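You operate a simulated robot arm through the tools that you are given. There is no shell and no other tool. Be economical: measure what you need, move in short steps, check, and stop when the job is done.

You are at the controls of a simulated two-armed robot. One attempt, no reset.

TASK
Replace the dead lead named on the fault display with the purple spare.
Fine: port off first; the dead plug lies in the clip of its colour; take the spare from its rest; port on again till its lamp is green.

The check looks at the end state, three seconds after you hand in, the way a careful person would. Anything else that was tipped, shoved, dropped, spilled or broken makes it a failure.

THE ROBOT
Two 7-joint arms with two-finger parallel grippers on one trunk, on a base that drives. Base frame: it is fixed to the floor where the robot stands at the start and does not move with it; the origin is under the middle of the robot, x ahead of it, y to its left, z up. Readings come in mm, degrees, newtons and seconds.
The left shoulder is at the start at [-82, 119, 851], the right one opposite. With the tool pointing down near the work surface each hand reaches from about 160 to 600 mm from the robot's upright axis, wherever it stands, measured 20 degrees to its own side. Places, roughly: first port [700, 0, 1100]; fourth port [600, -300, 1100]; second port [700, -100, 1100]; second port socket [700, -100, 1100]; second port switch [700, -100, 1200]; spare rest socket [500, -400, 1100]; third port [600, -200, 1100]. Payload 3.43 kg a hand.
Tool frame (each hand has its own): the origin (TCP) lies between the finger pads and is the grasp point; the fingertips stand 30 mm ahead of it; z points along the fingers, y is the line along which they close. The gripper opens to 94 mm. The fingers are 28 mm wide and 10 mm thick; the gripper's body (50 by 96 mm) begins 55 mm behind the TCP.
Orientation is told as [roll, pitch, yaw] about the base's x, y, z axes, in that order, counted from this pose: with the fingers straight down and closing along the base's y, the tool's x points along the base's -x, its y along +y and its z along -z.

THE INTERFACE
- The arms move only by the tool arm_command. It takes "left_motion", "right_motion" or both (then of equal length, played together; a hand with none holds still); each is a list of rows, each a list of 7 numbers: the shift along the base's x, y, z in units of 200 mm (1.0 is 200 mm), then the turn, a rotation vector about the base's x, y, z in units of 45 degrees (1.0 is 45 degrees), then the closure, from 0 (fully open) to 1 (shut). In form: [[dx, dy, dz, ax, ay, az, grip], ...]. A call has 1 to 10 rows; each row is the pose to reach, as a shift and turn from the pose commanded when the call began. A call with a number of a shift or a turn outside -1 to 1 is refused whole. Each row takes 0.2 s and may step no farther than 50 mm and 8.6 degrees from the row before; otherwise, or with a gripper value out of range, the whole call is refused. Where a pose cannot be reached the arm comes as near as it can. A force on the tool above 40 N (or 10 N above the force at the start of the call, whichever is more), or a blocked arm, ends the call early, and 0.2 s more pass. The fingers move at their own pace (about 153 mm/s each) and stop on an object; they squeeze with about 32 N. The grip force told is the motor's: it shows also when the fingers shut on nothing. Time passes only in rows, and 0.2 s behind the last, so rows that repeat a pose let the fingers close. It gives the time, the measured TCP pose, the force on the tool (base axes), the opening and the grip force at its end, in the units of the frame above (readings bear some noise), with the torque about the TCP (base axes, N m) and any sound that the robot's microphone picked up, and new pictures: "pictures" is both (left out), scene, wrist or none (wrist: the cameras of the hands that moved).
- Cameras (640 x 400 px; columns grow to the right, rows downward): "scene" is now at [29.6, -27.3, 1561.4]; the picture's right is [-0.35, -0.94, 0.00], its down [-0.68, 0.25, -0.69] and it looks along [0.65, -0.24, -0.72] (base axes); focal length 266 px, centre (320, 200). "left" rides on the left gripper at [76, -14, -102] in its tool frame; the picture's right is [0.18, 0.98, 0.00], its down [-0.75, 0.14, -0.64] and it looks along [-0.63, 0.12, 0.77] (tool axes); focal length 243 px, centre (320, 200). "right" rides on the right gripper at [76, 14, -102] in its tool frame; the picture's right is [-0.18, 0.98, 0.00], its down [-0.75, -0.14, -0.64] and it looks along [-0.63, -0.12, 0.77] (tool axes); focal length 243 px, centre (320, 200).
- raise_lower(by): slides the trunk up (or, below 0, down) by that many mm; the arms and the scene camera ride with it, the base frame stays. It gives what a move gives, with no picture.
- drive_base(legs): drives the robot by 1 to 6 legs, each [ahead, left, turn to the left] in mm, mm and degrees, along the robot's own axes; the way and the turn of a leg run together, so that a leg with both is an arc; at most 1500 mm and 180 degrees a leg. The arms and the cameras ride along, it lands a little off, and it stops where it bumps. It gives what a move gives, and a new picture of the scene camera.
- aim_head(pan, tilt): turns the head with the scene camera to pan (to the left, within 143 degrees either way) and tilt (down, from -29 to 69), counted from straight ahead of the robot. It gives what a move gives, and a new picture of the scene camera.
- pixel_to_xyz(camera, pixels): there is no depth. For up to 12 entries [column, row, z] of the newest picture of that camera ("zoom" is the newest enlarged one), the place [x, y] in the base frame at which the ray of that pixel passes the height z, good to about 2 mm. The clock stands still meanwhile.
- zoom(camera, box): a new picture of the part [left, top, right, bottom] of that camera's present view, enlarged. The clock stands still meanwhile.
- job_done(): hands the job in; it is judged then, once.

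Keep the steps short. Do not move on a guess: measure, check each grasp and each placing, and mend mistakes. In all there are 80 turns and 260 pictures (those below and enlarged ones count). Leave the grippers open and the arms clear of the work at the hand-in unless told otherwise, and finish with a single line.

The tools are called after "Request:" by a JSON object that holds its "api" and its "payload". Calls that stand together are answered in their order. arm_command: Moves the arms, as the interface text tells. Its arguments: {"type":"object","properties":{"left_motion":{"type":"array","items":{"type":"array","items":{"type":"number"}}},"right_motion":{"type":"array","items":{"type":"array","items":{"type":"number"}}},"pictures":{"type":"string","enum":["both","scene","wrist","none"]}},"required":[]} The other tools are called the same way: raise_lower (by) slides the trunk up or down; drive_base (legs) drives the base; aim_head (pan, tilt) turns the head that bears the scene camera; pixel_to_xyz (camera, pixels) gives the place at which the rays of pixels pass given heights; zoom (camera, box) takes an enlarged picture of a part of a camera's view; job_done () hands the job in.

At the start:

```text
time_s: 0.0
left_tcp_pos: [361.0, 47.8, 999.9]
left_ee_rot: [-0.1, 0.0, 0.0]
left_wrist_force: [-0.2, 0.2, -0.4]
left_ft_torque: [0.01, 0.0, 0.0]
left_grip_width: 94.1
left_grasp_force: 0.1
right_tcp_pos: [276.5, -236.1, 1000.5]
right_ee_rot: [0.0, 0.0, -0.1]
right_wrist_force: [-0.2, -0.2, -0.1]
right_ft_torque: [0.04, 0.01, 0.04]
right_grip_width: 93.8
right_grasp_force: 0.0
trunk travel left (down, up): [-275.0, 60.0]
robot x, y, heading: [-3.3, -0.6, -0.3]
head pan, tilt: [-20.4, 46.4]
```

scene: 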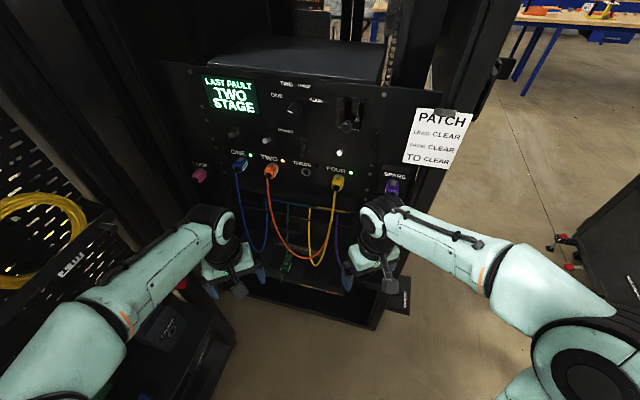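
right: 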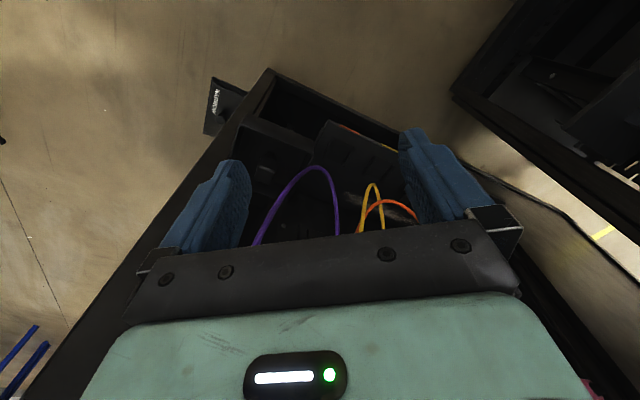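
left: 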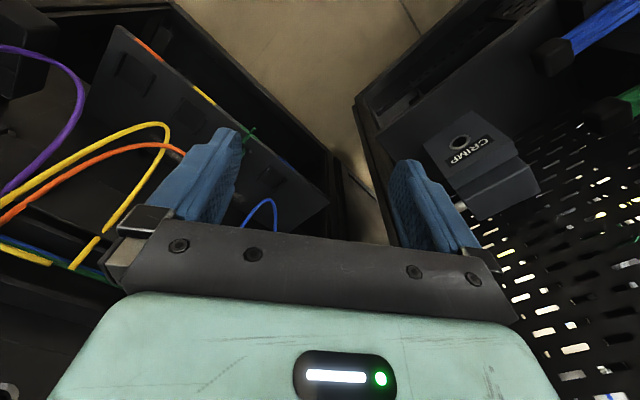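

The display at (230,95) reads "LAST FAULT TWO STAGE". I'll enlarge the panel and the lower area to read the labels.

Request:
{"api": "zoom", "payload": {"camera": "scene", "box": [180, 60, 340, 160]}}

Request:
{"api": "zoom", "payload": {"camera": "scene", "box": [260, 60, 480, 200]}}

Request:
{"api": "zoom", "payload": {"camera": "scene", "box": [180, 140, 420, 290]}}

```text
4.00 times, centred on (260, 110) of scene
```

zoom: 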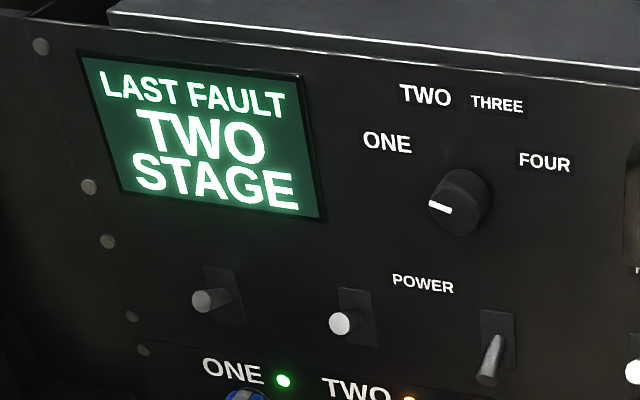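

```text
2.86 times, centred on (370, 130) of scene
```

zoom: 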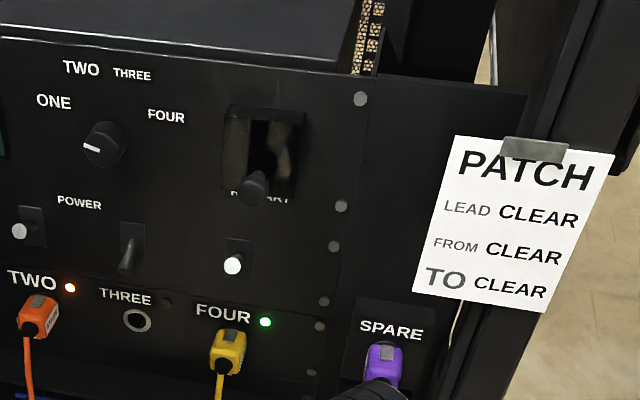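

```text
2.67 times, centred on (300, 215) of scene
```

zoom: 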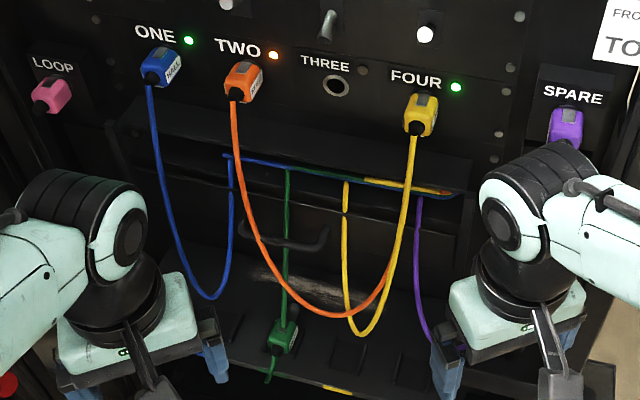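

Port two carries the orange lead, lamp orange. I'll read the plug labels and look at the tray.

Request:
{"api": "zoom", "payload": {"camera": "scene", "box": [225, 145, 305, 195]}}

Request:
{"api": "aim_head", "payload": {"pan": -15, "tilt": 62}}

Request:
{"api": "zoom", "payload": {"camera": "left", "box": [0, 0, 340, 212]}}

```text
8.00 times, centred on (265, 170) of scene
```

zoom: 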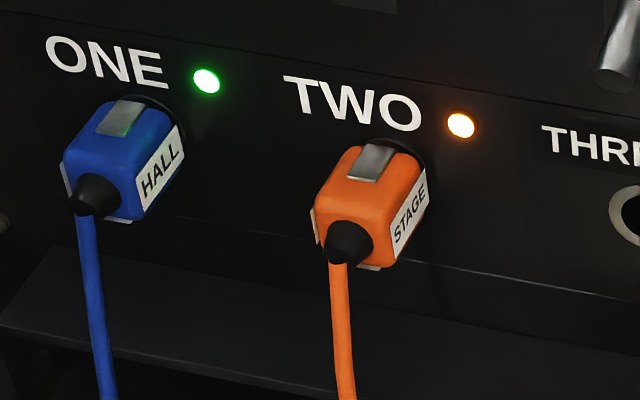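

```text
time_s: 0.8
left_tcp_pos: [359.5, 48.2, 1001.0]
left_ee_rot: [-0.2, -0.1, 0.0]
left_wrist_force: [-0.5, -0.1, 1.4]
left_ft_torque: [-0.05, 0.04, 0.0]
left_grip_width: 94.0
left_grasp_force: 0.0
right_tcp_pos: [276.8, -236.7, 1000.5]
right_ee_rot: [0.0, 0.0, 0.0]
right_wrist_force: [-0.6, 0.8, -0.2]
right_ft_torque: [0.01, -0.02, -0.01]
right_grip_width: 94.2
right_grasp_force: 0.1
trunk travel left (down, up): [-275.0, 60.0]
robot x, y, heading: [1.3, 0.1, 0.1]
head pan, tilt: [-15.0, 62.0]
```

scene: 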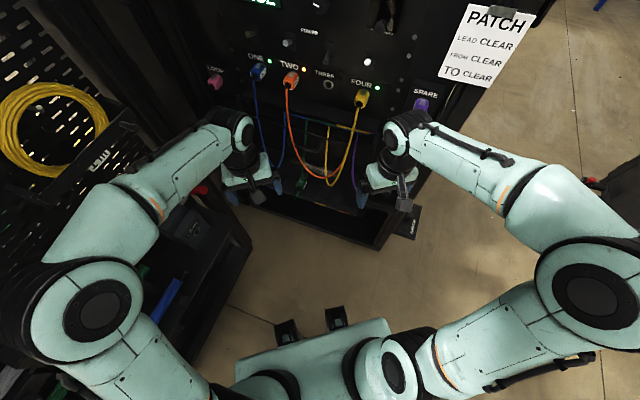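

```text
1.88 times, centred on (170, 106) of left
```

zoom: 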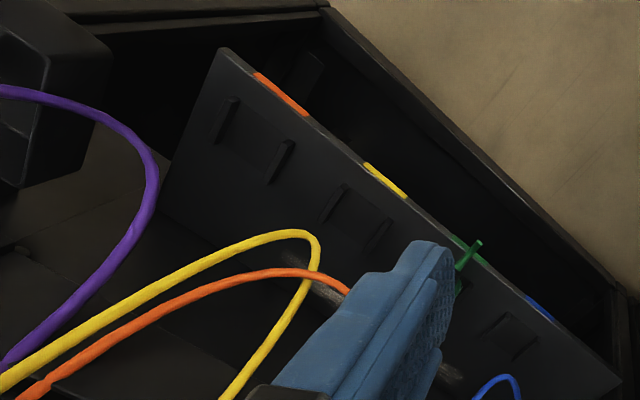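

Lead on port two: orange, "STAGE", matching the display. Tray clips have stripes: orange, yellow, green (occupied), blue. Arms hide the tray, so I pull both back a bit.

Request:
{"api": "arm_command", "payload": {"left_motion": [[-0.2, 0, 0.1, 0, 0, 0, 0], [-0.4, 0, 0.2, 0, 0, 0, 0], [-0.6, 0, 0.3, 0, 0, 0, 0]], "right_motion": [[0, -0.2, 0, 0, 0, 0, 0], [0, -0.4, 0, 0, 0, 0, 0], [0, -0.6, 0, 0, 0, 0, 0]], "pictures": "none"}}

Request:
{"api": "aim_head", "payload": {"pan": -15, "tilt": 50}}

Request:
{"api": "zoom", "payload": {"camera": "scene", "box": [200, 120, 440, 270]}}

```text
time_s: 1.6
left_tcp_pos: [237.5, 50.2, 1057.7]
left_ee_rot: [-0.1, -0.1, 0.0]
left_wrist_force: [-0.1, 0.1, 0.0]
left_ft_torque: [-0.02, 0.0, 0.02]
left_grip_width: 94.1
left_grasp_force: 0.0
right_tcp_pos: [271.3, -355.5, 998.9]
right_ee_rot: [0.0, -0.1, 0.0]
right_wrist_force: [-0.3, 0.2, -0.1]
right_ft_torque: [0.01, 0.0, -0.02]
right_grip_width: 93.8
right_grasp_force: 0.1
trunk travel left (down, up): [-275.0, 60.0]
robot x, y, heading: [0.7, 0.1, -0.1]
head pan, tilt: [-15.0, 62.0]
```

```text
time_s: 2.3
left_tcp_pos: [239.0, 51.3, 1057.2]
left_ee_rot: [-0.2, 0.0, 0.0]
left_wrist_force: [0.7, -0.1, 0.2]
left_ft_torque: [0.02, 0.0, 0.0]
left_grip_width: 93.9
left_grasp_force: 0.0
right_tcp_pos: [272.9, -355.1, 999.4]
right_ee_rot: [0.0, 0.0, 0.0]
right_wrist_force: [-0.7, 0.5, -0.4]
right_ft_torque: [0.0, -0.02, 0.01]
right_grip_width: 94.1
right_grasp_force: 0.2
trunk travel left (down, up): [-275.0, 60.0]
robot x, y, heading: [-2.1, -0.9, -0.1]
head pan, tilt: [-15.0, 50.0]
```

scene: 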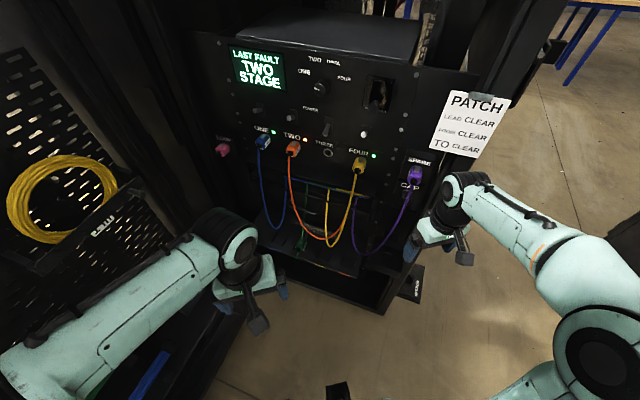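

```text
2.67 times, centred on (320, 195) of scene
```

zoom: 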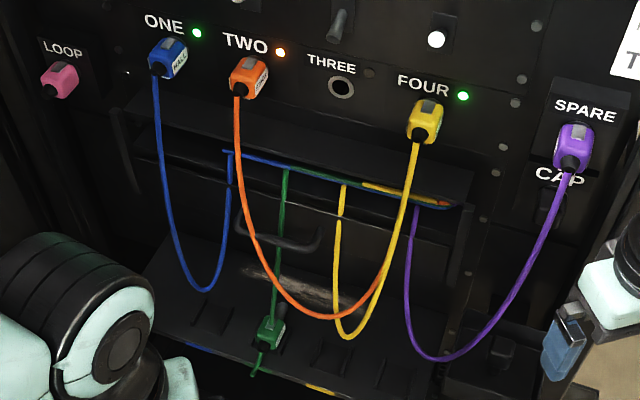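

Zoom closer on the tray's right part and the spare, and the port row.

Request:
{"api": "zoom", "payload": {"camera": "scene", "box": [250, 200, 390, 288]}}

Request:
{"api": "zoom", "payload": {"camera": "scene", "box": [370, 130, 450, 220]}}

Request:
{"api": "zoom", "payload": {"camera": "scene", "box": [240, 90, 380, 178]}}

```text
4.55 times, centred on (320, 244) of scene
```

zoom: 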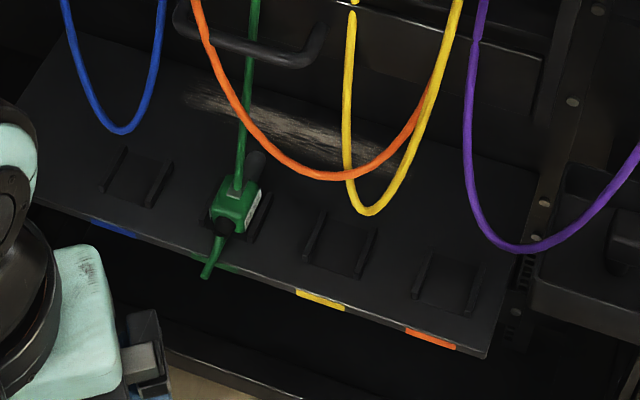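

```text
4.44 times, centred on (410, 175) of scene
```

zoom: 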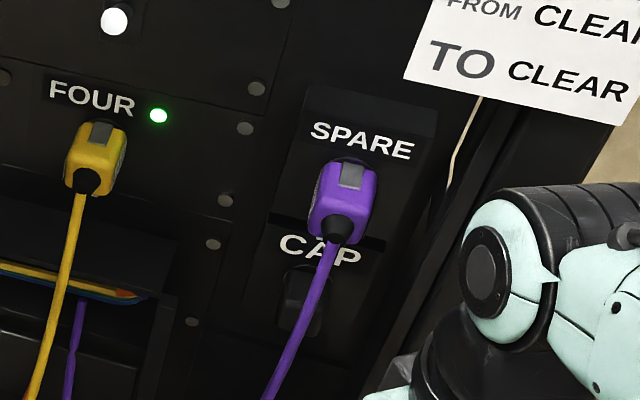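

```text
4.55 times, centred on (310, 134) of scene
```

zoom: 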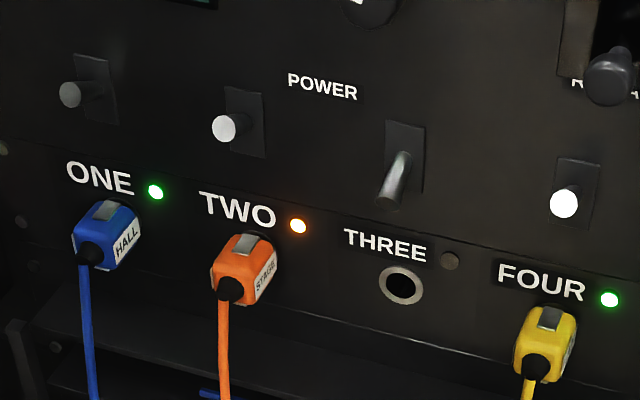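

Switches one, two, four are up and three is down. I'll estimate the port line at a few heights to get the panel's heading.

Request:
{"api": "pixel_to_xyz", "payload": {"camera": "scene", "pixels": [[264, 140, 1100], [293, 148, 1100], [328, 152, 1100], [359, 162, 1100], [415, 173, 1100], [264, 140, 1050], [359, 162, 1050], [347, 287, 900], [418, 340, 900], [248, 254, 900], [268, 111, 1150], [365, 134, 1150]]}}

Request:
{"api": "arm_command", "payload": {"right_motion": [[0, 0, 0.1, 0, -0.16, 0, 0], [0, 0, 0.2, 0, -0.32, 0, 0], [0, 0, 0.3, 0, -0.48, 0, 0], [0, 0, 0.4, 0, -0.64, 0, 0], [0, 0, 0.5, 0, -0.8, 0, 0], [0, 0, 0.6, 0, -1.0, 0, 0]], "pictures": "both"}}

```text
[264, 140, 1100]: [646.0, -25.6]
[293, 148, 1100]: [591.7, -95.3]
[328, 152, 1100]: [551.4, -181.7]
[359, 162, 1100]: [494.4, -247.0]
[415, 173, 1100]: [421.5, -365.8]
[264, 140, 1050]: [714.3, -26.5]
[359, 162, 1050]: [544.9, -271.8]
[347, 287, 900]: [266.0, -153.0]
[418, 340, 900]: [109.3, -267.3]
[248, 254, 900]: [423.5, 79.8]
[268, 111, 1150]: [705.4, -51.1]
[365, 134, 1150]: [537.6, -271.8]
```

```text
refused: row 6 steps farther than a row can; nothing moved
```

Panel heads about -30°, z about 1050. Pitch the right gripper up in smaller steps.

Request:
{"api": "arm_command", "payload": {"right_motion": [[0, 0, 0.1, 0, -0.16, 0, 0], [0, 0, 0.2, 0, -0.32, 0, 0], [0, 0, 0.3, 0, -0.48, 0, 0], [0, 0, 0.4, 0, -0.64, 0, 0], [0, 0, 0.5, 0, -0.8, 0, 0], [0, 0, 0.6, 0, -0.98, 0, 0]], "pictures": "none"}}

Request:
{"api": "arm_command", "payload": {"right_motion": [[0, 0.2, 0, 0, 0, -0.18, 0], [0, 0.4, 0, 0, 0, -0.36, 0], [0, 0.6, 0, 0, 0, -0.54, 0], [0, 0.6, 0, 0, 0, -0.72, 0]], "pictures": "both"}}

```text
time_s: 3.7
left_tcp_pos: [237.4, 50.9, 1057.7]
left_ee_rot: [-0.1, -0.1, 0.1]
left_wrist_force: [-0.1, 0.2, -0.3]
left_ft_torque: [0.01, 0.0, -0.01]
left_grip_width: 94.0
left_grasp_force: 0.0
right_tcp_pos: [276.0, -355.6, 1119.5]
right_ee_rot: [0.0, -44.1, 0.0]
right_wrist_force: [-0.4, -0.1, 0.0]
right_ft_torque: [0.02, 0.01, 0.03]
right_grip_width: 94.1
right_grasp_force: 0.1
trunk travel left (down, up): [-275.0, 60.0]
robot x, y, heading: [-1.7, 0.6, -0.0]
head pan, tilt: [-15.0, 50.0]
```

```text
time_s: 4.7
left_tcp_pos: [239.8, 50.8, 1056.4]
left_ee_rot: [-0.1, 0.0, 0.0]
left_wrist_force: [0.2, -0.2, -0.5]
left_ft_torque: [0.01, -0.01, 0.01]
left_grip_width: 94.0
left_grasp_force: 0.1
right_tcp_pos: [274.7, -236.7, 1119.7]
right_ee_rot: [-0.2, -44.0, -32.5]
right_wrist_force: [0.5, -0.7, 0.5]
right_ft_torque: [0.03, -0.01, -0.03]
right_grip_width: 94.0
right_grasp_force: 0.1
trunk travel left (down, up): [-275.0, 60.0]
robot x, y, heading: [-2.9, 0.4, 0.2]
head pan, tilt: [-15.0, 50.0]
```

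scene: 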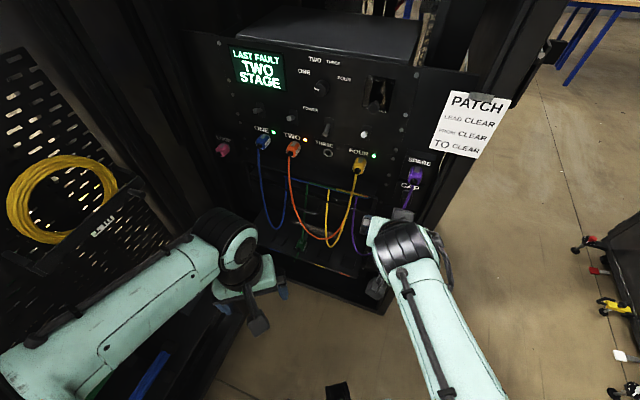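
right: 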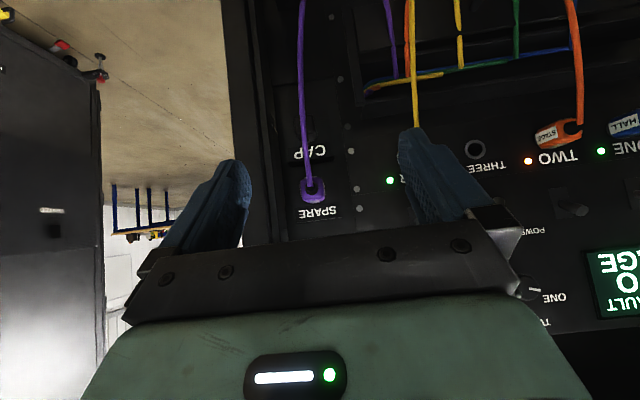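

The wrist camera sees the panel upside down. Zoom here for exact pixels, to triangulate with a second view.

Request:
{"api": "zoom", "payload": {"camera": "right", "box": [440, 100, 640, 225]}}

Request:
{"api": "zoom", "payload": {"camera": "right", "box": [270, 120, 430, 220]}}

Request:
{"api": "pixel_to_xyz", "payload": {"camera": "right", "pixels": [[527, 161, 1100], [527, 161, 1000], [476, 149, 1100], [476, 149, 1000], [390, 181, 1100], [390, 181, 1000], [601, 152, 1100], [601, 152, 1000], [320, 212, 1100], [320, 212, 1000]]}}

Request:
{"api": "arm_command", "payload": {"right_motion": [[0.2, 0.1, 0.0, 0, 0, 0, 0], [0.3, 0.3, 0.0, 0, 0, 0, 0], [0.3, 0.5, 0.0, 0, 0, 0, 0], [0.3, 0.7, 0, 0, 0, 0, 0]], "pictures": "both"}}

```text
3.20 times, centred on (540, 162) of right
```

zoom: 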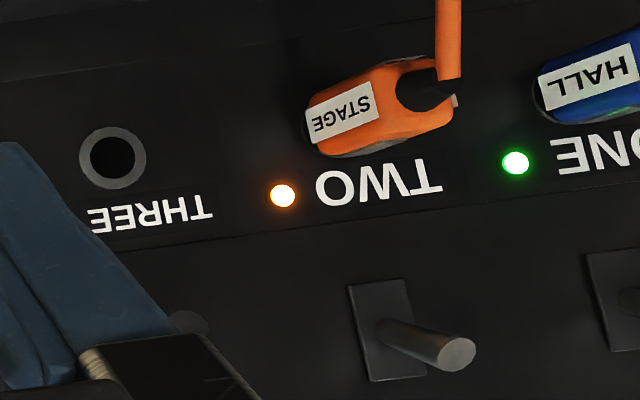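

```text
4.00 times, centred on (350, 170) of right
```

zoom: 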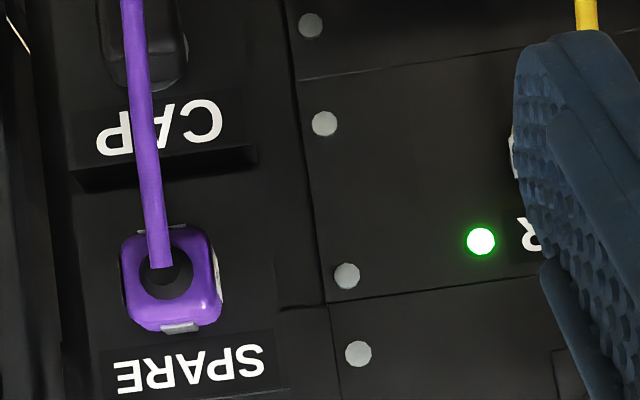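

```text
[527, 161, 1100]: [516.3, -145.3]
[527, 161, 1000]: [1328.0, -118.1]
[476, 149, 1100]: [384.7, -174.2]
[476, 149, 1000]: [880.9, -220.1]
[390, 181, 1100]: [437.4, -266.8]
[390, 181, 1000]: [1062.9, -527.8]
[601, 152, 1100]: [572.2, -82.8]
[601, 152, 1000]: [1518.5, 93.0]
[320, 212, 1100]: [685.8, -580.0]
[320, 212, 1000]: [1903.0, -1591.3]
```

```text
time_s: 5.7
left_tcp_pos: [238.7, 50.8, 1057.0]
left_ee_rot: [0.0, 0.0, 0.0]
left_wrist_force: [-0.5, 1.0, 0.0]
left_ft_torque: [0.03, 0.02, -0.02]
left_grip_width: 93.9
left_grasp_force: 0.1
right_tcp_pos: [339.8, -100.6, 1114.6]
right_ee_rot: [6.1, -38.2, -34.9]
right_wrist_force: [0.9, 0.0, -0.1]
right_ft_torque: [-0.04, 0.0, 0.0]
right_grip_width: 93.6
right_grasp_force: 0.0
trunk travel left (down, up): [-275.0, 60.0]
robot x, y, heading: [-1.2, -1.7, 0.1]
head pan, tilt: [-15.0, 50.0]
```

scene: 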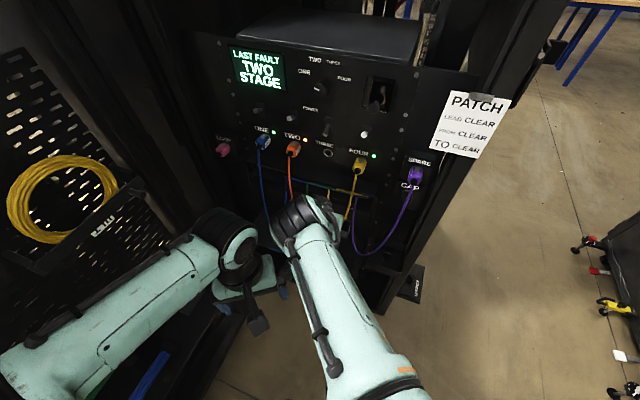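
right: 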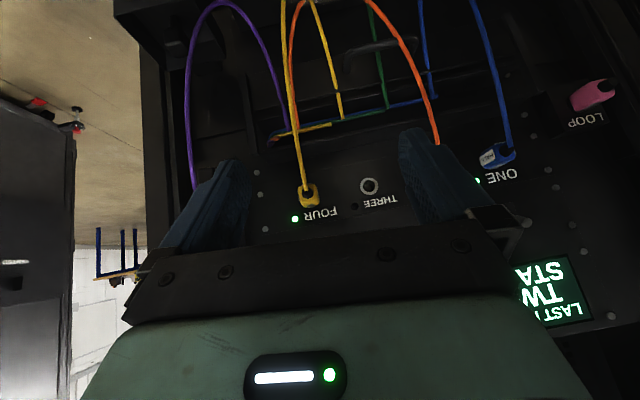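

The wrist is limited in this pose; still the view triangulates. I'll take rays to the same features here.

Request:
{"api": "pixel_to_xyz", "payload": {"camera": "right", "pixels": [[369, 186, 1100], [369, 186, 1000], [294, 219, 1100], [294, 219, 1000], [476, 181, 1100], [476, 181, 1000], [369, 186, 1050], [294, 219, 1050], [476, 181, 1050]]}}

```text
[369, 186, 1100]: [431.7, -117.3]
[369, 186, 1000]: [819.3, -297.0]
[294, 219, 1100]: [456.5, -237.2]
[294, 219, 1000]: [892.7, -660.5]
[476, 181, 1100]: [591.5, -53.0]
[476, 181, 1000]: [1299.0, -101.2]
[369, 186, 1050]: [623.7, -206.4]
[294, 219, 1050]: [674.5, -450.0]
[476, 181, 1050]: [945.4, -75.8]
```

Request:
{"api": "pixel_to_xyz", "payload": {"camera": "scene", "pixels": [[274.1, 132, 1087], [305.5, 139.7, 1087], [338.7, 147.4, 1087], [373.9, 155.7, 1087], [328, 152.7, 1057], [423, 236, 900], [330, 300, 900], [323, 271, 700], [363, 278, 800], [363, 278, 700]]}}

```text
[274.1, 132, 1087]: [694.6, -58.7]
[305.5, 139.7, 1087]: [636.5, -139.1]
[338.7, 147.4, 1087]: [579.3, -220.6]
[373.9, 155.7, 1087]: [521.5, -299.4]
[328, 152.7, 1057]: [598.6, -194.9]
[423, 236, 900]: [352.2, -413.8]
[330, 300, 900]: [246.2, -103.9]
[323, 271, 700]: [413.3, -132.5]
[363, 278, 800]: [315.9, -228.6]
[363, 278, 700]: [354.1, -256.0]
```

Panel normal yaw ≈ -36°, ports: two ≈ (656,-115,1057), spacing ~99. Plan: turn the robot to face the panel and use the left arm. First retract the right arm.

Request:
{"api": "arm_command", "payload": {"right_motion": [[0, -0.2, 0, 0, 0, 0.18, 0], [-0.15, -0.4, 0, 0, 0, 0.36, 0], [-0.3, -0.6, 0, 0, 0, 0.54, 0], [-0.4, -0.8, 0, 0, 0, 0.72, 0], [-0.5, -1, 0, 0, 0, 0.72, 0]], "pictures": "none"}}

Request:
{"api": "arm_command", "payload": {"right_motion": [[-0.1, -0.1, -0.1, 0, 0.16, 0, 0], [-0.1, -0.2, -0.2, 0, 0.32, 0, 0], [-0.1, -0.2, -0.3, 0, 0.48, 0, 0], [-0.1, -0.2, -0.4, 0, 0.64, 0, 0], [-0.1, -0.2, -0.5, 0, 0.8, 0, 0], [-0.1, -0.2, -0.6, 0, 0.98, 0, 0]], "pictures": "scene"}}

Request:
{"api": "aim_head", "payload": {"pan": 40, "tilt": 55}}

Request:
{"api": "aim_head", "payload": {"pan": -60, "tilt": 50}}

```text
time_s: 6.9
left_tcp_pos: [238.2, 49.6, 1057.5]
left_ee_rot: [-0.1, 0.0, 0.0]
left_wrist_force: [0.5, 0.3, -0.3]
left_ft_torque: [0.0, -0.02, 0.0]
left_grip_width: 93.8
left_grasp_force: 0.1
right_tcp_pos: [229.0, -294.6, 1118.3]
right_ee_rot: [0.0, -44.1, 0.1]
right_wrist_force: [-0.5, -0.6, 0.5]
right_ft_torque: [-0.02, 0.0, 0.02]
right_grip_width: 94.0
right_grasp_force: 0.1
trunk travel left (down, up): [-275.0, 60.0]
robot x, y, heading: [2.2, -0.4, -0.2]
head pan, tilt: [-15.0, 50.0]
```

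```text
time_s: 8.3
left_tcp_pos: [239.0, 50.4, 1057.3]
left_ee_rot: [-0.1, 0.0, 0.0]
left_wrist_force: [-0.1, 0.5, 1.3]
left_ft_torque: [-0.01, -0.01, 0.03]
left_grip_width: 94.0
left_grasp_force: 0.1
right_tcp_pos: [214.7, -336.0, 1000.1]
right_ee_rot: [0.0, 0.1, 0.0]
right_wrist_force: [-0.4, -0.9, 0.2]
right_ft_torque: [0.01, 0.02, 0.05]
right_grip_width: 94.1
right_grasp_force: 0.2
trunk travel left (down, up): [-275.0, 60.0]
robot x, y, heading: [1.0, 2.1, 0.1]
head pan, tilt: [-15.0, 50.0]
```

scene: 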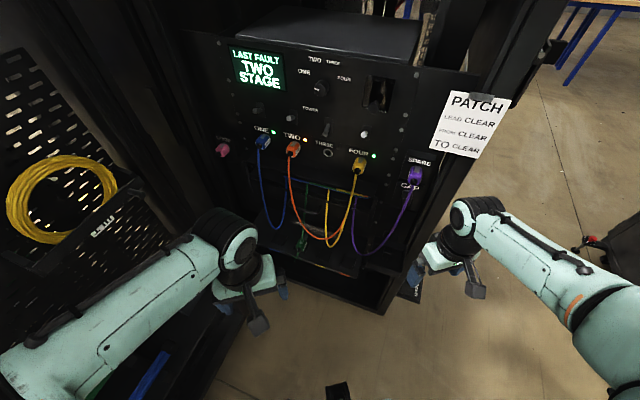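

```text
time_s: 9.6
left_tcp_pos: [239.2, 50.4, 1058.2]
left_ee_rot: [-0.2, 0.0, 0.1]
left_wrist_force: [-1.0, 0.1, 0.8]
left_ft_torque: [0.0, 0.01, 0.04]
left_grip_width: 94.0
left_grasp_force: 0.0
right_tcp_pos: [214.3, -335.3, 1000.3]
right_ee_rot: [0.0, -0.1, 0.1]
right_wrist_force: [-0.2, -0.5, -0.8]
right_ft_torque: [-0.02, -0.03, 0.0]
right_grip_width: 94.0
right_grasp_force: 0.0
trunk travel left (down, up): [-275.0, 60.0]
robot x, y, heading: [-0.4, -0.1, -0.2]
head pan, tilt: [40.0, 55.0]
```

scene: 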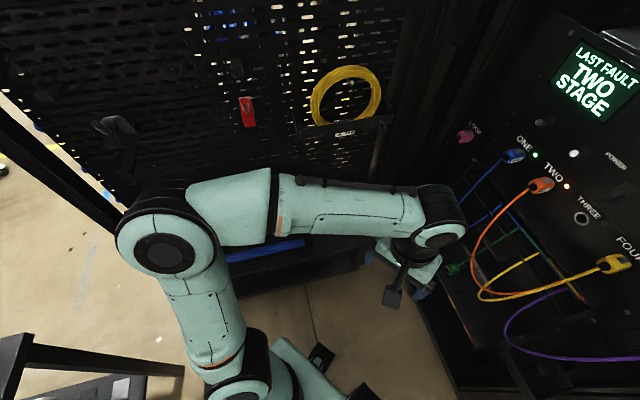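

```text
time_s: 11.3
left_tcp_pos: [239.7, 50.4, 1058.0]
left_ee_rot: [-0.1, 0.0, 0.0]
left_wrist_force: [0.0, -0.9, 0.6]
left_ft_torque: [0.01, 0.0, 0.01]
left_grip_width: 94.0
left_grasp_force: 0.1
right_tcp_pos: [214.6, -335.0, 1000.1]
right_ee_rot: [-0.1, -0.1, 0.0]
right_wrist_force: [0.4, -0.6, 0.2]
right_ft_torque: [-0.01, 0.01, -0.01]
right_grip_width: 93.9
right_grasp_force: 0.0
trunk travel left (down, up): [-275.0, 60.0]
robot x, y, heading: [-0.9, -3.5, 0.1]
head pan, tilt: [-60.0, 50.0]
```

scene: 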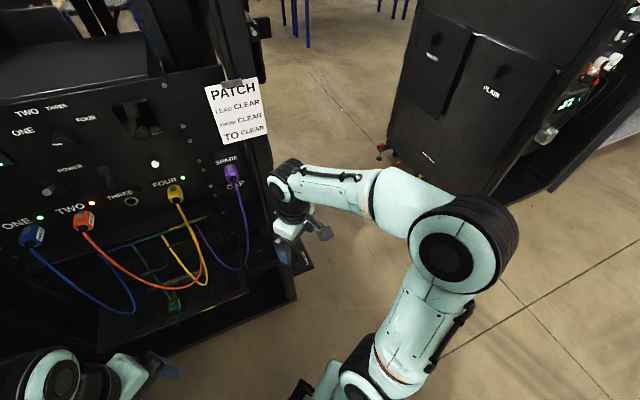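

Space on the right is open. Turn the robot 36° to the right in place.

Request:
{"api": "drive_base", "payload": {"legs": [[0, 0, -36]]}}

Request:
{"api": "aim_head", "payload": {"pan": 12, "tilt": 50}}

```text
time_s: 13.4
left_tcp_pos: [223.1, -99.8, 1057.8]
left_ee_rot: [-0.1, 0.0, -36.0]
left_wrist_force: [-0.7, 0.9, -0.6]
left_ft_torque: [0.01, -0.02, -0.01]
left_grip_width: 93.9
left_grasp_force: 0.0
right_tcp_pos: [-24.0, -398.5, 1000.3]
right_ee_rot: [-0.1, 0.0, -36.1]
right_wrist_force: [-0.8, -0.2, 0.6]
right_ft_torque: [-0.03, 0.01, 0.01]
right_grip_width: 94.1
right_grasp_force: 0.0
trunk travel left (down, up): [-275.0, 60.0]
robot x, y, heading: [-0.2, -0.3, -36.1]
head pan, tilt: [-60.0, 50.0]
```

scene: 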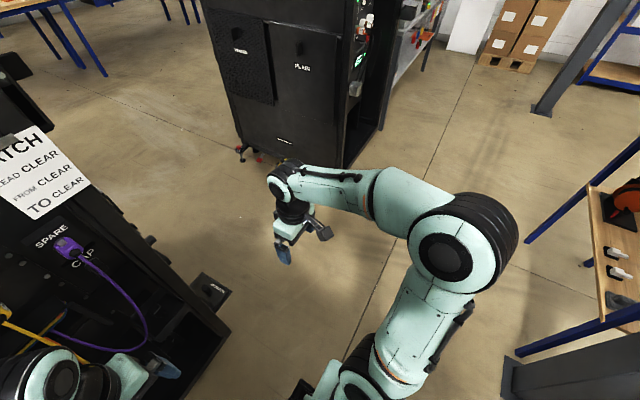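

```text
time_s: 14.9
left_tcp_pos: [223.5, -100.0, 1058.5]
left_ee_rot: [-0.1, 0.0, -36.1]
left_wrist_force: [-0.9, 0.3, 0.8]
left_ft_torque: [0.03, 0.02, -0.01]
left_grip_width: 94.0
left_grasp_force: 0.0
right_tcp_pos: [-25.0, -397.8, 999.9]
right_ee_rot: [0.0, 0.0, -36.1]
right_wrist_force: [1.2, -0.4, 0.1]
right_ft_torque: [0.01, -0.02, -0.01]
right_grip_width: 94.0
right_grasp_force: 0.1
trunk travel left (down, up): [-275.0, 60.0]
robot x, y, heading: [1.5, 0.4, -36.1]
head pan, tilt: [12.0, 50.0]
```

scene: 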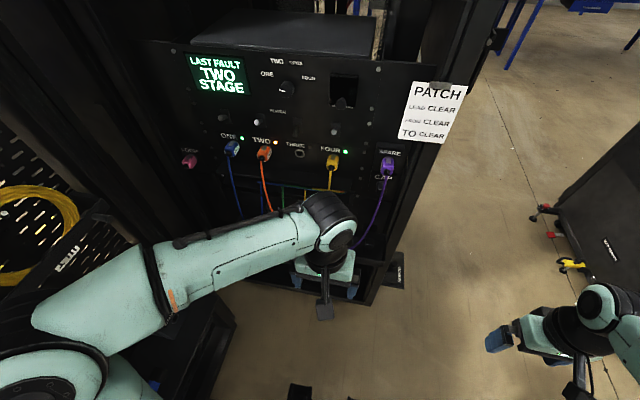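

Facing the panel now. Tilt the left gripper up 44° and move it left, in front of port two at a distance.

Request:
{"api": "arm_command", "payload": {"left_motion": [[0.06, 0.08, 0.1, -0.094, -0.129, 0, 0], [0.12, 0.16, 0.2, -0.188, -0.259, 0, 0], [0.18, 0.24, 0.3, -0.282, -0.388, 0, 0], [0.24, 0.32, 0.35, -0.376, -0.518, 0, 0], [0.33, 0.36, 0.4, -0.47, -0.647, 0, 0], [0.4, 0.4, 0.45, -0.576, -0.793, 0, 0]], "pictures": "both"}}

```text
time_s: 16.3
left_tcp_pos: [303.9, -19.6, 1147.7]
left_ee_rot: [0.2, -44.3, -36.3]
left_wrist_force: [-1.1, -0.7, -0.1]
left_ft_torque: [0.0, -0.02, 0.01]
left_grip_width: 93.9
left_grasp_force: 0.0
right_tcp_pos: [-24.5, -397.7, 1000.5]
right_ee_rot: [-0.1, 0.0, -36.1]
right_wrist_force: [-1.2, -0.2, -0.1]
right_ft_torque: [-0.02, 0.0, 0.03]
right_grip_width: 94.3
right_grasp_force: 0.1
trunk travel left (down, up): [-275.0, 60.0]
robot x, y, heading: [-1.7, -0.1, -36.0]
head pan, tilt: [12.0, 50.0]
```

scene: 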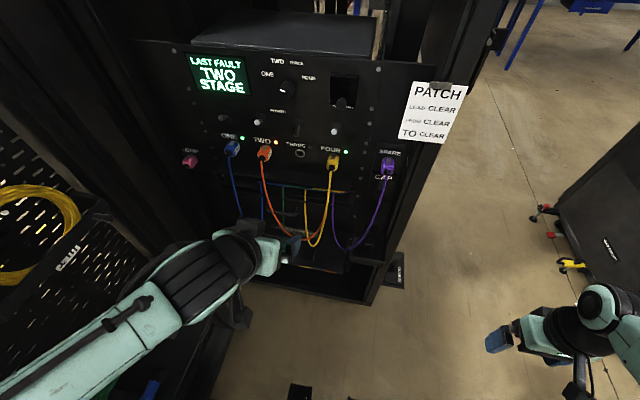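
left: 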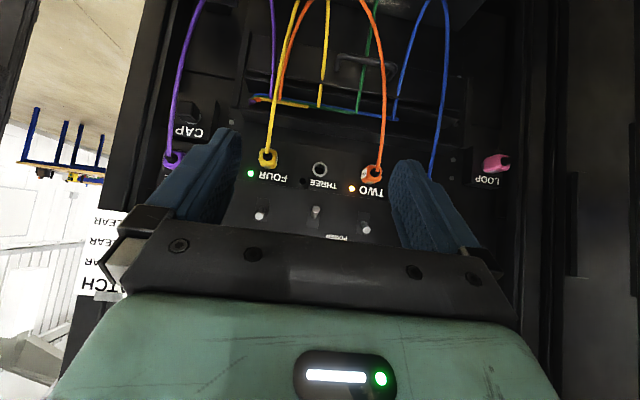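

Good view. Zoom in and then shift closer for a second view.

Request:
{"api": "zoom", "payload": {"camera": "left", "box": [230, 140, 422, 260]}}

Request:
{"api": "arm_command", "payload": {"left_motion": [[0.2, 0.05, 0, 0, 0, 0, 0], [0.4, 0.1, 0, 0, 0, 0, 0], [0.54, 0.14, 0.0, 0, 0, 0, 0]], "pictures": "wrist"}}

Request:
{"api": "zoom", "payload": {"camera": "left", "box": [220, 140, 412, 260]}}

```text
3.33 times, centred on (326, 200) of left
```

zoom: 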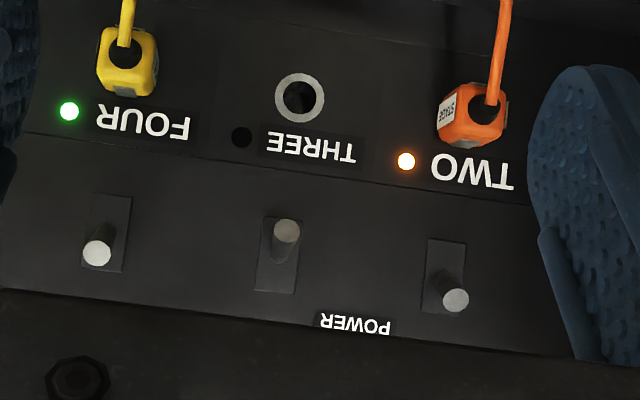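

```text
time_s: 17.1
left_tcp_pos: [411.9, 7.9, 1147.9]
left_ee_rot: [0.1, -44.1, -36.2]
left_wrist_force: [0.8, -0.3, 0.0]
left_ft_torque: [0.0, 0.0, -0.04]
left_grip_width: 94.0
left_grasp_force: 0.0
right_tcp_pos: [-24.0, -397.9, 999.4]
right_ee_rot: [0.2, 0.0, -36.0]
right_wrist_force: [-0.2, 0.1, -0.2]
right_ft_torque: [-0.03, 0.0, -0.02]
right_grip_width: 93.8
right_grasp_force: 0.1
trunk travel left (down, up): [-275.0, 60.0]
robot x, y, heading: [-1.0, 0.4, -36.4]
head pan, tilt: [12.0, 50.0]
```

left: 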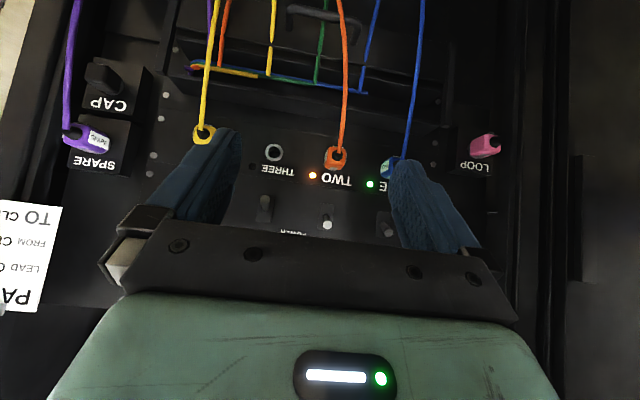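

```text
3.33 times, centred on (316, 200) of left
```

zoom: 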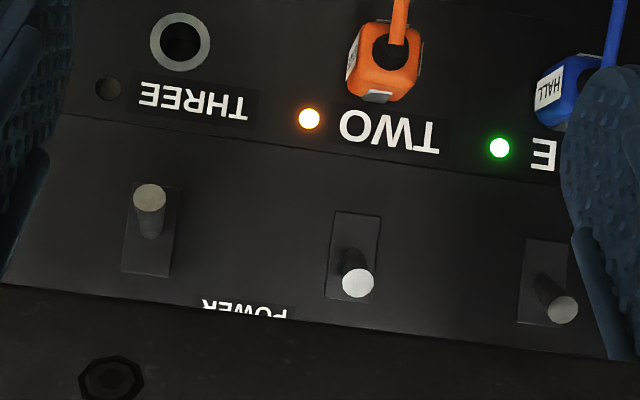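

Triangulated (local frame: forward, left, up): port two lamp (599,267,1083), switch lever two tip (571,297,1161) with pivot (598,297,1147), socket two ≈(600,297,1054). I'll turn the left tool nearly level, close fingers, and stand above-front of lever two.

Request:
{"api": "arm_command", "payload": {"left_motion": [[0.15, -0.05, 0.05, -0.092, -0.126, 0, 0.5], [0.3, -0.1, 0.1, -0.184, -0.251, 0, 1], [0.45, -0.16, 0.15, -0.276, -0.377, 0, 1], [0.6, -0.21, 0.2, -0.368, -0.502, 0, 1], [0.75, -0.26, 0.235, -0.46, -0.628, 0, 1]], "pictures": "both"}}

```text
time_s: 18.3
left_tcp_pos: [562.1, -46.9, 1195.4]
left_ee_rot: [-0.3, -79.2, -35.8]
left_wrist_force: [0.4, 0.2, 0.1]
left_ft_torque: [0.01, 0.01, -0.01]
left_grip_width: 0.1
left_grasp_force: 32.0
right_tcp_pos: [-24.2, -397.8, 1000.1]
right_ee_rot: [0.0, 0.0, -36.1]
right_wrist_force: [-0.1, -0.6, -0.5]
right_ft_torque: [0.01, 0.03, -0.02]
right_grip_width: 94.0
right_grasp_force: 0.0
trunk travel left (down, up): [-275.0, 60.0]
robot x, y, heading: [2.6, -3.9, -36.3]
head pan, tilt: [12.0, 50.0]
```

scene: 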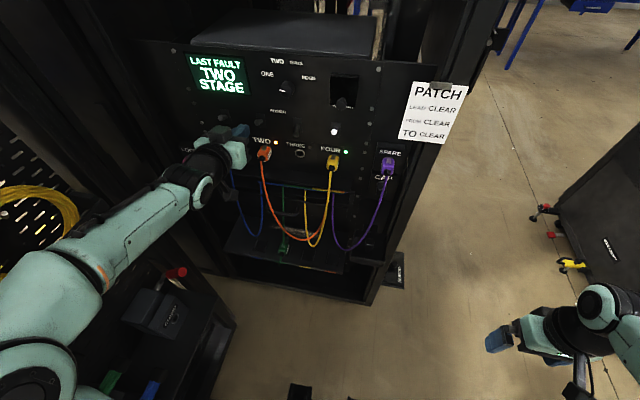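
left: 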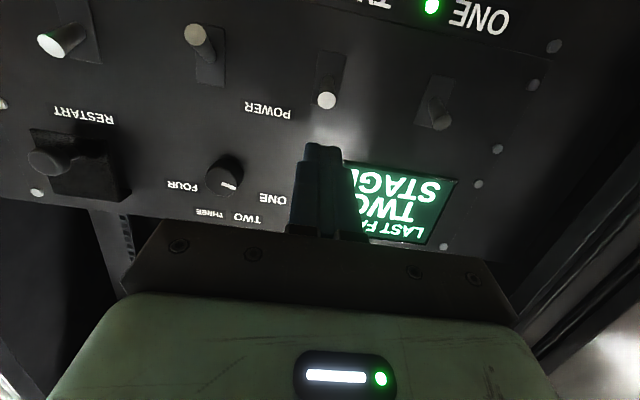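

Aligned with lever two at (326,100). Move 78 mm forward above the lever.

Request:
{"api": "arm_command", "payload": {"left_motion": [[0.16, -0.111, 0, 0, 0, 0, 1], [0.32, -0.222, 0, 0, 0, 0, 1]], "pictures": "wrist"}}

Request:
{"api": "zoom", "payload": {"camera": "left", "box": [220, 0, 440, 138]}}

```text
time_s: 18.9
left_tcp_pos: [625.8, -90.5, 1195.7]
left_ee_rot: [-0.4, -79.2, -35.8]
left_wrist_force: [0.4, 0.4, 0.1]
left_ft_torque: [-0.05, -0.02, 0.03]
left_grip_width: 0.2
left_grasp_force: 32.3
right_tcp_pos: [-24.7, -398.1, 1000.2]
right_ee_rot: [0.0, 0.0, -36.1]
right_wrist_force: [0.0, 0.4, -0.7]
right_ft_torque: [-0.01, 0.01, 0.01]
right_grip_width: 93.8
right_grasp_force: 0.0
trunk travel left (down, up): [-275.0, 60.0]
robot x, y, heading: [-0.5, 2.5, -36.1]
head pan, tilt: [12.0, 50.0]
```

left: 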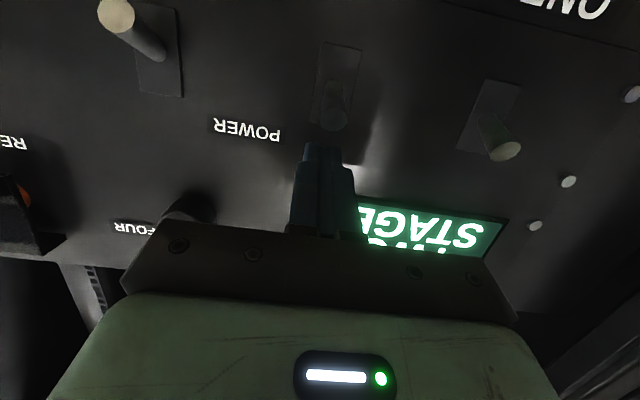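

```text
2.90 times, centred on (330, 69) of left
```

zoom: 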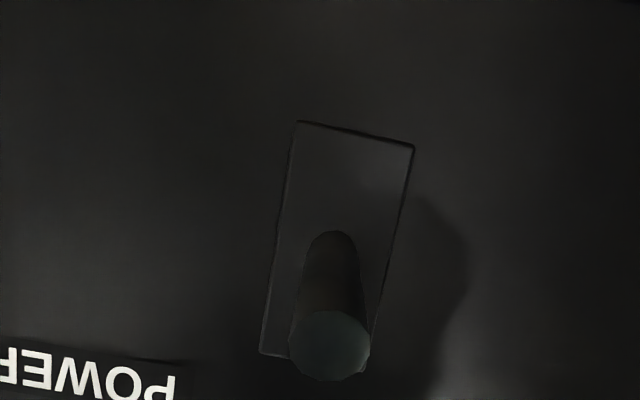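

Fingers are above lever two. Press down in small steps, shifted 3 mm to the left.

Request:
{"api": "arm_command", "payload": {"left_motion": [[0.009, 0.012, -0.05, 0, 0, 0, 1], [0.009, 0.012, -0.1, 0, 0, 0, 1], [0.009, 0.012, -0.14, 0, 0, 0, 1], [0.009, 0.012, -0.18, 0, 0, 0, 1], [0.009, 0.012, -0.22, 0, 0, 0, 1]], "pictures": "both"}}

Request:
{"api": "zoom", "payload": {"camera": "scene", "box": [190, 90, 350, 190]}}

```text
time_s: 20.1
left_tcp_pos: [623.6, -86.5, 1165.5]
left_ee_rot: [1.3, -80.8, -37.3]
left_wrist_force: [-0.6, 0.0, 36.9]
left_ft_torque: [-0.57, -0.83, -0.12]
left_grip_width: 0.0
left_grasp_force: 32.4
right_tcp_pos: [-27.3, -397.2, 1001.0]
right_ee_rot: [0.1, -0.2, -36.1]
right_wrist_force: [-0.6, -0.2, -0.5]
right_ft_torque: [0.01, 0.0, -0.01]
right_grip_width: 94.1
right_grasp_force: 0.2
trunk travel left (down, up): [-275.0, 60.0]
robot x, y, heading: [1.4, -0.8, -36.2]
head pan, tilt: [12.0, 50.0]
```

scene: 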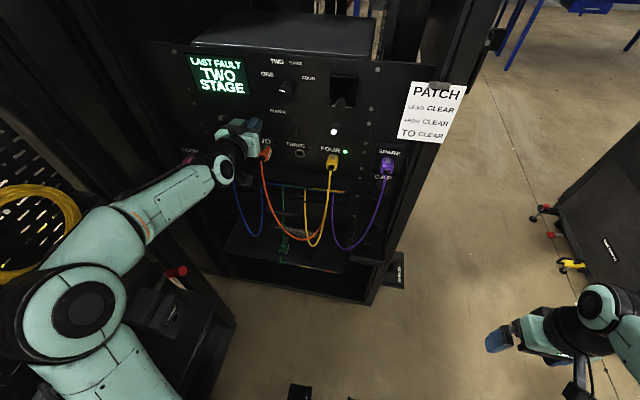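
left: 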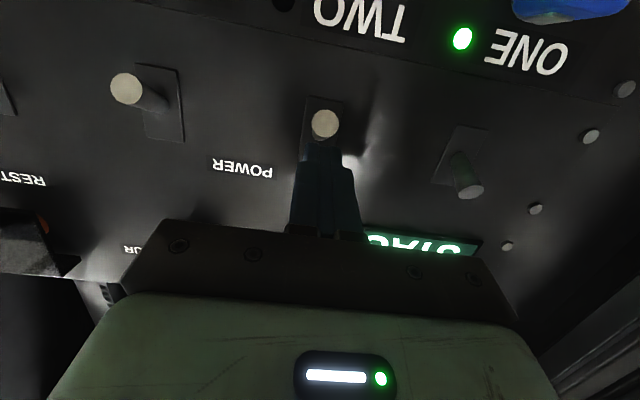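

```text
4.00 times, centred on (270, 140) of scene
```

zoom: 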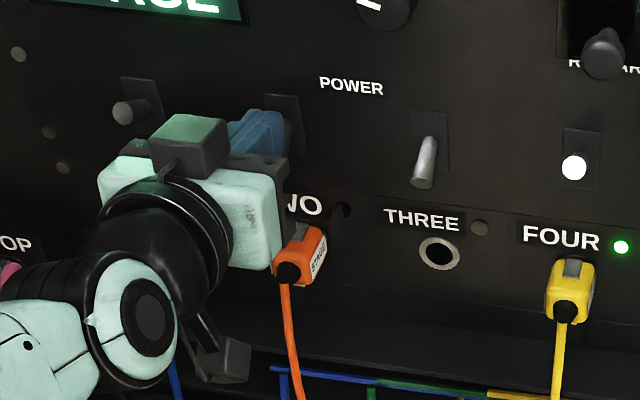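

Lamp two is dark and the force rose to 37 N: lever seems near its stop. Lift off, back away, and check.

Request:
{"api": "arm_command", "payload": {"left_motion": [[0, 0, 0.12, 0, 0, 0, 1], [0, 0, 0.24, 0, 0, 0, 1], [-0.16, 0.111, 0.24, 0, 0, 0, 1], [-0.32, 0.222, 0.24, 0, 0, 0, 1]], "pictures": "wrist"}}

Request:
{"api": "zoom", "payload": {"camera": "left", "box": [160, 0, 480, 200]}}

```text
time_s: 21.1
left_tcp_pos: [564.2, -41.0, 1197.5]
left_ee_rot: [-0.1, -79.1, -36.0]
left_wrist_force: [0.2, 0.0, -0.6]
left_ft_torque: [-0.01, 0.03, -0.04]
left_grip_width: 0.2
left_grasp_force: 32.0
right_tcp_pos: [-25.5, -398.2, 999.9]
right_ee_rot: [0.0, 0.1, -36.1]
right_wrist_force: [-0.9, -0.3, -0.6]
right_ft_torque: [-0.01, -0.03, 0.03]
right_grip_width: 93.9
right_grasp_force: 0.1
trunk travel left (down, up): [-275.0, 60.0]
robot x, y, heading: [3.6, -3.5, -35.8]
head pan, tilt: [12.0, 50.0]
```

left: 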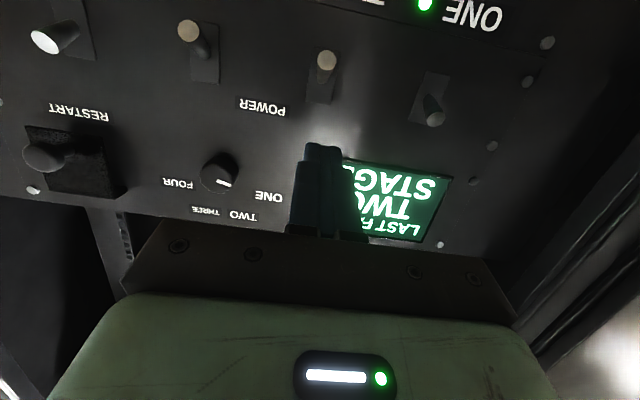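

```text
2.00 times, centred on (320, 100) of left
```

zoom: 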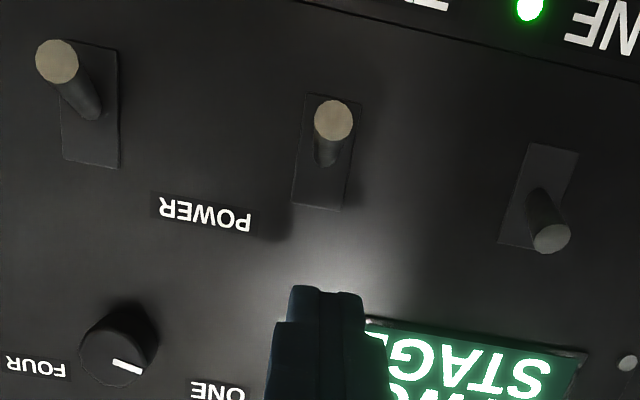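

Lever two is down, like three. Now measure the tray: zoom the scene view on it, and take the plug's look.

Request:
{"api": "zoom", "payload": {"camera": "scene", "box": [215, 200, 375, 300]}}

Request:
{"api": "zoom", "payload": {"camera": "scene", "box": [220, 120, 300, 170]}}

```text
4.00 times, centred on (295, 250) of scene
```

zoom: 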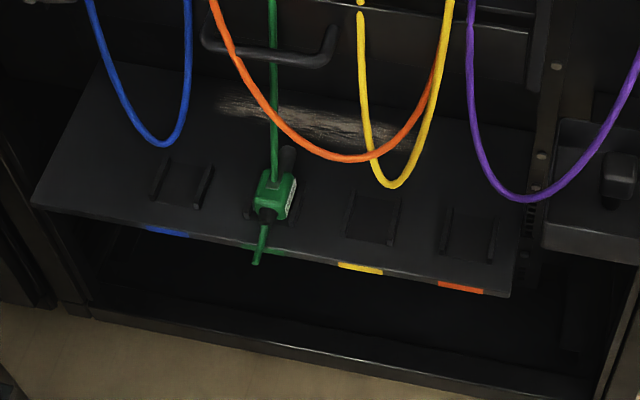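

```text
8.00 times, centred on (260, 145) of scene
```

zoom: 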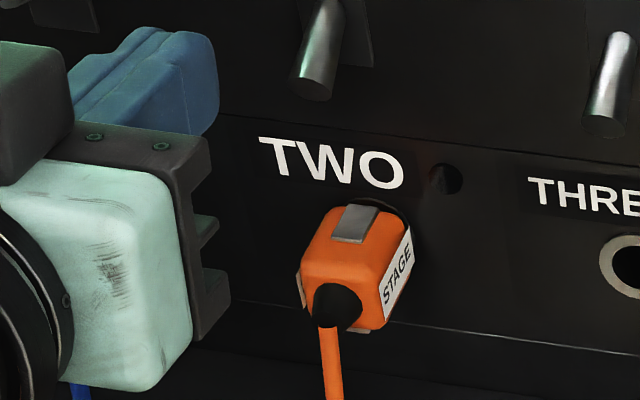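

Request:
{"api": "pixel_to_xyz", "payload": {"camera": "scene", "pixels": [[330.25, 271.75, 850], [330.25, 271.75, 700], [305, 267, 850], [305, 267, 700], [256.75, 257.75, 850], [256.75, 257.75, 700], [328, 252, 850], [337.5, 266, 850], [332, 259, 850]]}}

```text
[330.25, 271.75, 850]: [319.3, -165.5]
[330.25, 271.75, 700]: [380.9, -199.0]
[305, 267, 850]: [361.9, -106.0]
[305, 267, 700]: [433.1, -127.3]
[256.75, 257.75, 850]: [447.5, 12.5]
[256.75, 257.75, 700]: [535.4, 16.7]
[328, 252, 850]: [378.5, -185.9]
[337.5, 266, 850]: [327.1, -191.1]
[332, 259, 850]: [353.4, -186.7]
```

Tray front edge ≈ z 674; orange clip centre ≈ local (484,69), ribs ~36 mm apart. Now return the left tool to 45° and open, in front of plug two.

Request:
{"api": "arm_command", "payload": {"left_motion": [[0, 0, -0.06, 0.092, 0.126, 0, 0.4], [0, 0, -0.12, 0.184, 0.251, 0, 0.36], [0, 0, -0.18, 0.276, 0.377, 0, 0.36], [0, 0, -0.25, 0.368, 0.502, 0, 0.36], [0, -0.01, -0.335, 0.46, 0.628, 0, 0.36]], "pictures": "wrist"}}

Request:
{"api": "zoom", "payload": {"camera": "left", "box": [240, 60, 432, 180]}}

```text
time_s: 22.3
left_tcp_pos: [563.3, -44.1, 1128.9]
left_ee_rot: [0.1, -44.0, -36.2]
left_wrist_force: [0.0, -0.4, -0.1]
left_ft_torque: [0.02, -0.01, 0.0]
left_grip_width: 60.4
left_grasp_force: 0.1
left hand out of reach, approached as far as the arm can: row 1
right_tcp_pos: [-25.0, -398.7, 1000.1]
right_ee_rot: [0.0, 0.0, -36.2]
right_wrist_force: [0.1, 0.2, 0.2]
right_ft_torque: [0.06, 0.0, 0.01]
right_grip_width: 94.0
right_grasp_force: 0.1
trunk travel left (down, up): [-275.0, 60.0]
robot x, y, heading: [-3.5, -2.2, -36.1]
head pan, tilt: [12.0, 50.0]
```

left: 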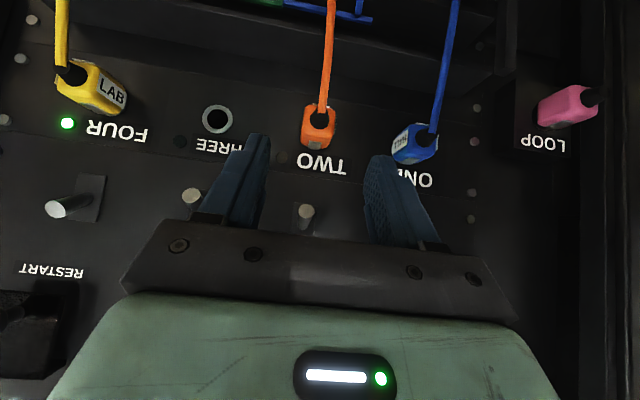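

```text
3.33 times, centred on (336, 120) of left
```

zoom: 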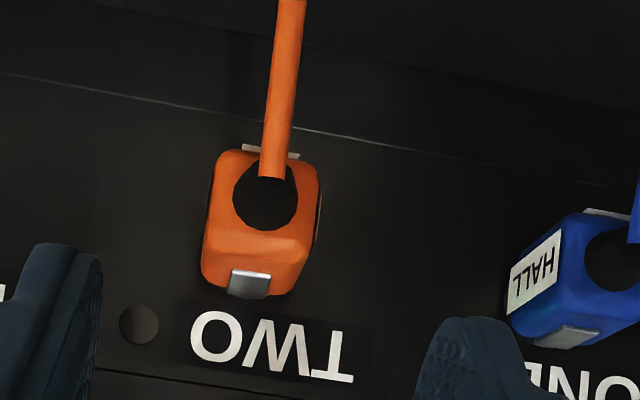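

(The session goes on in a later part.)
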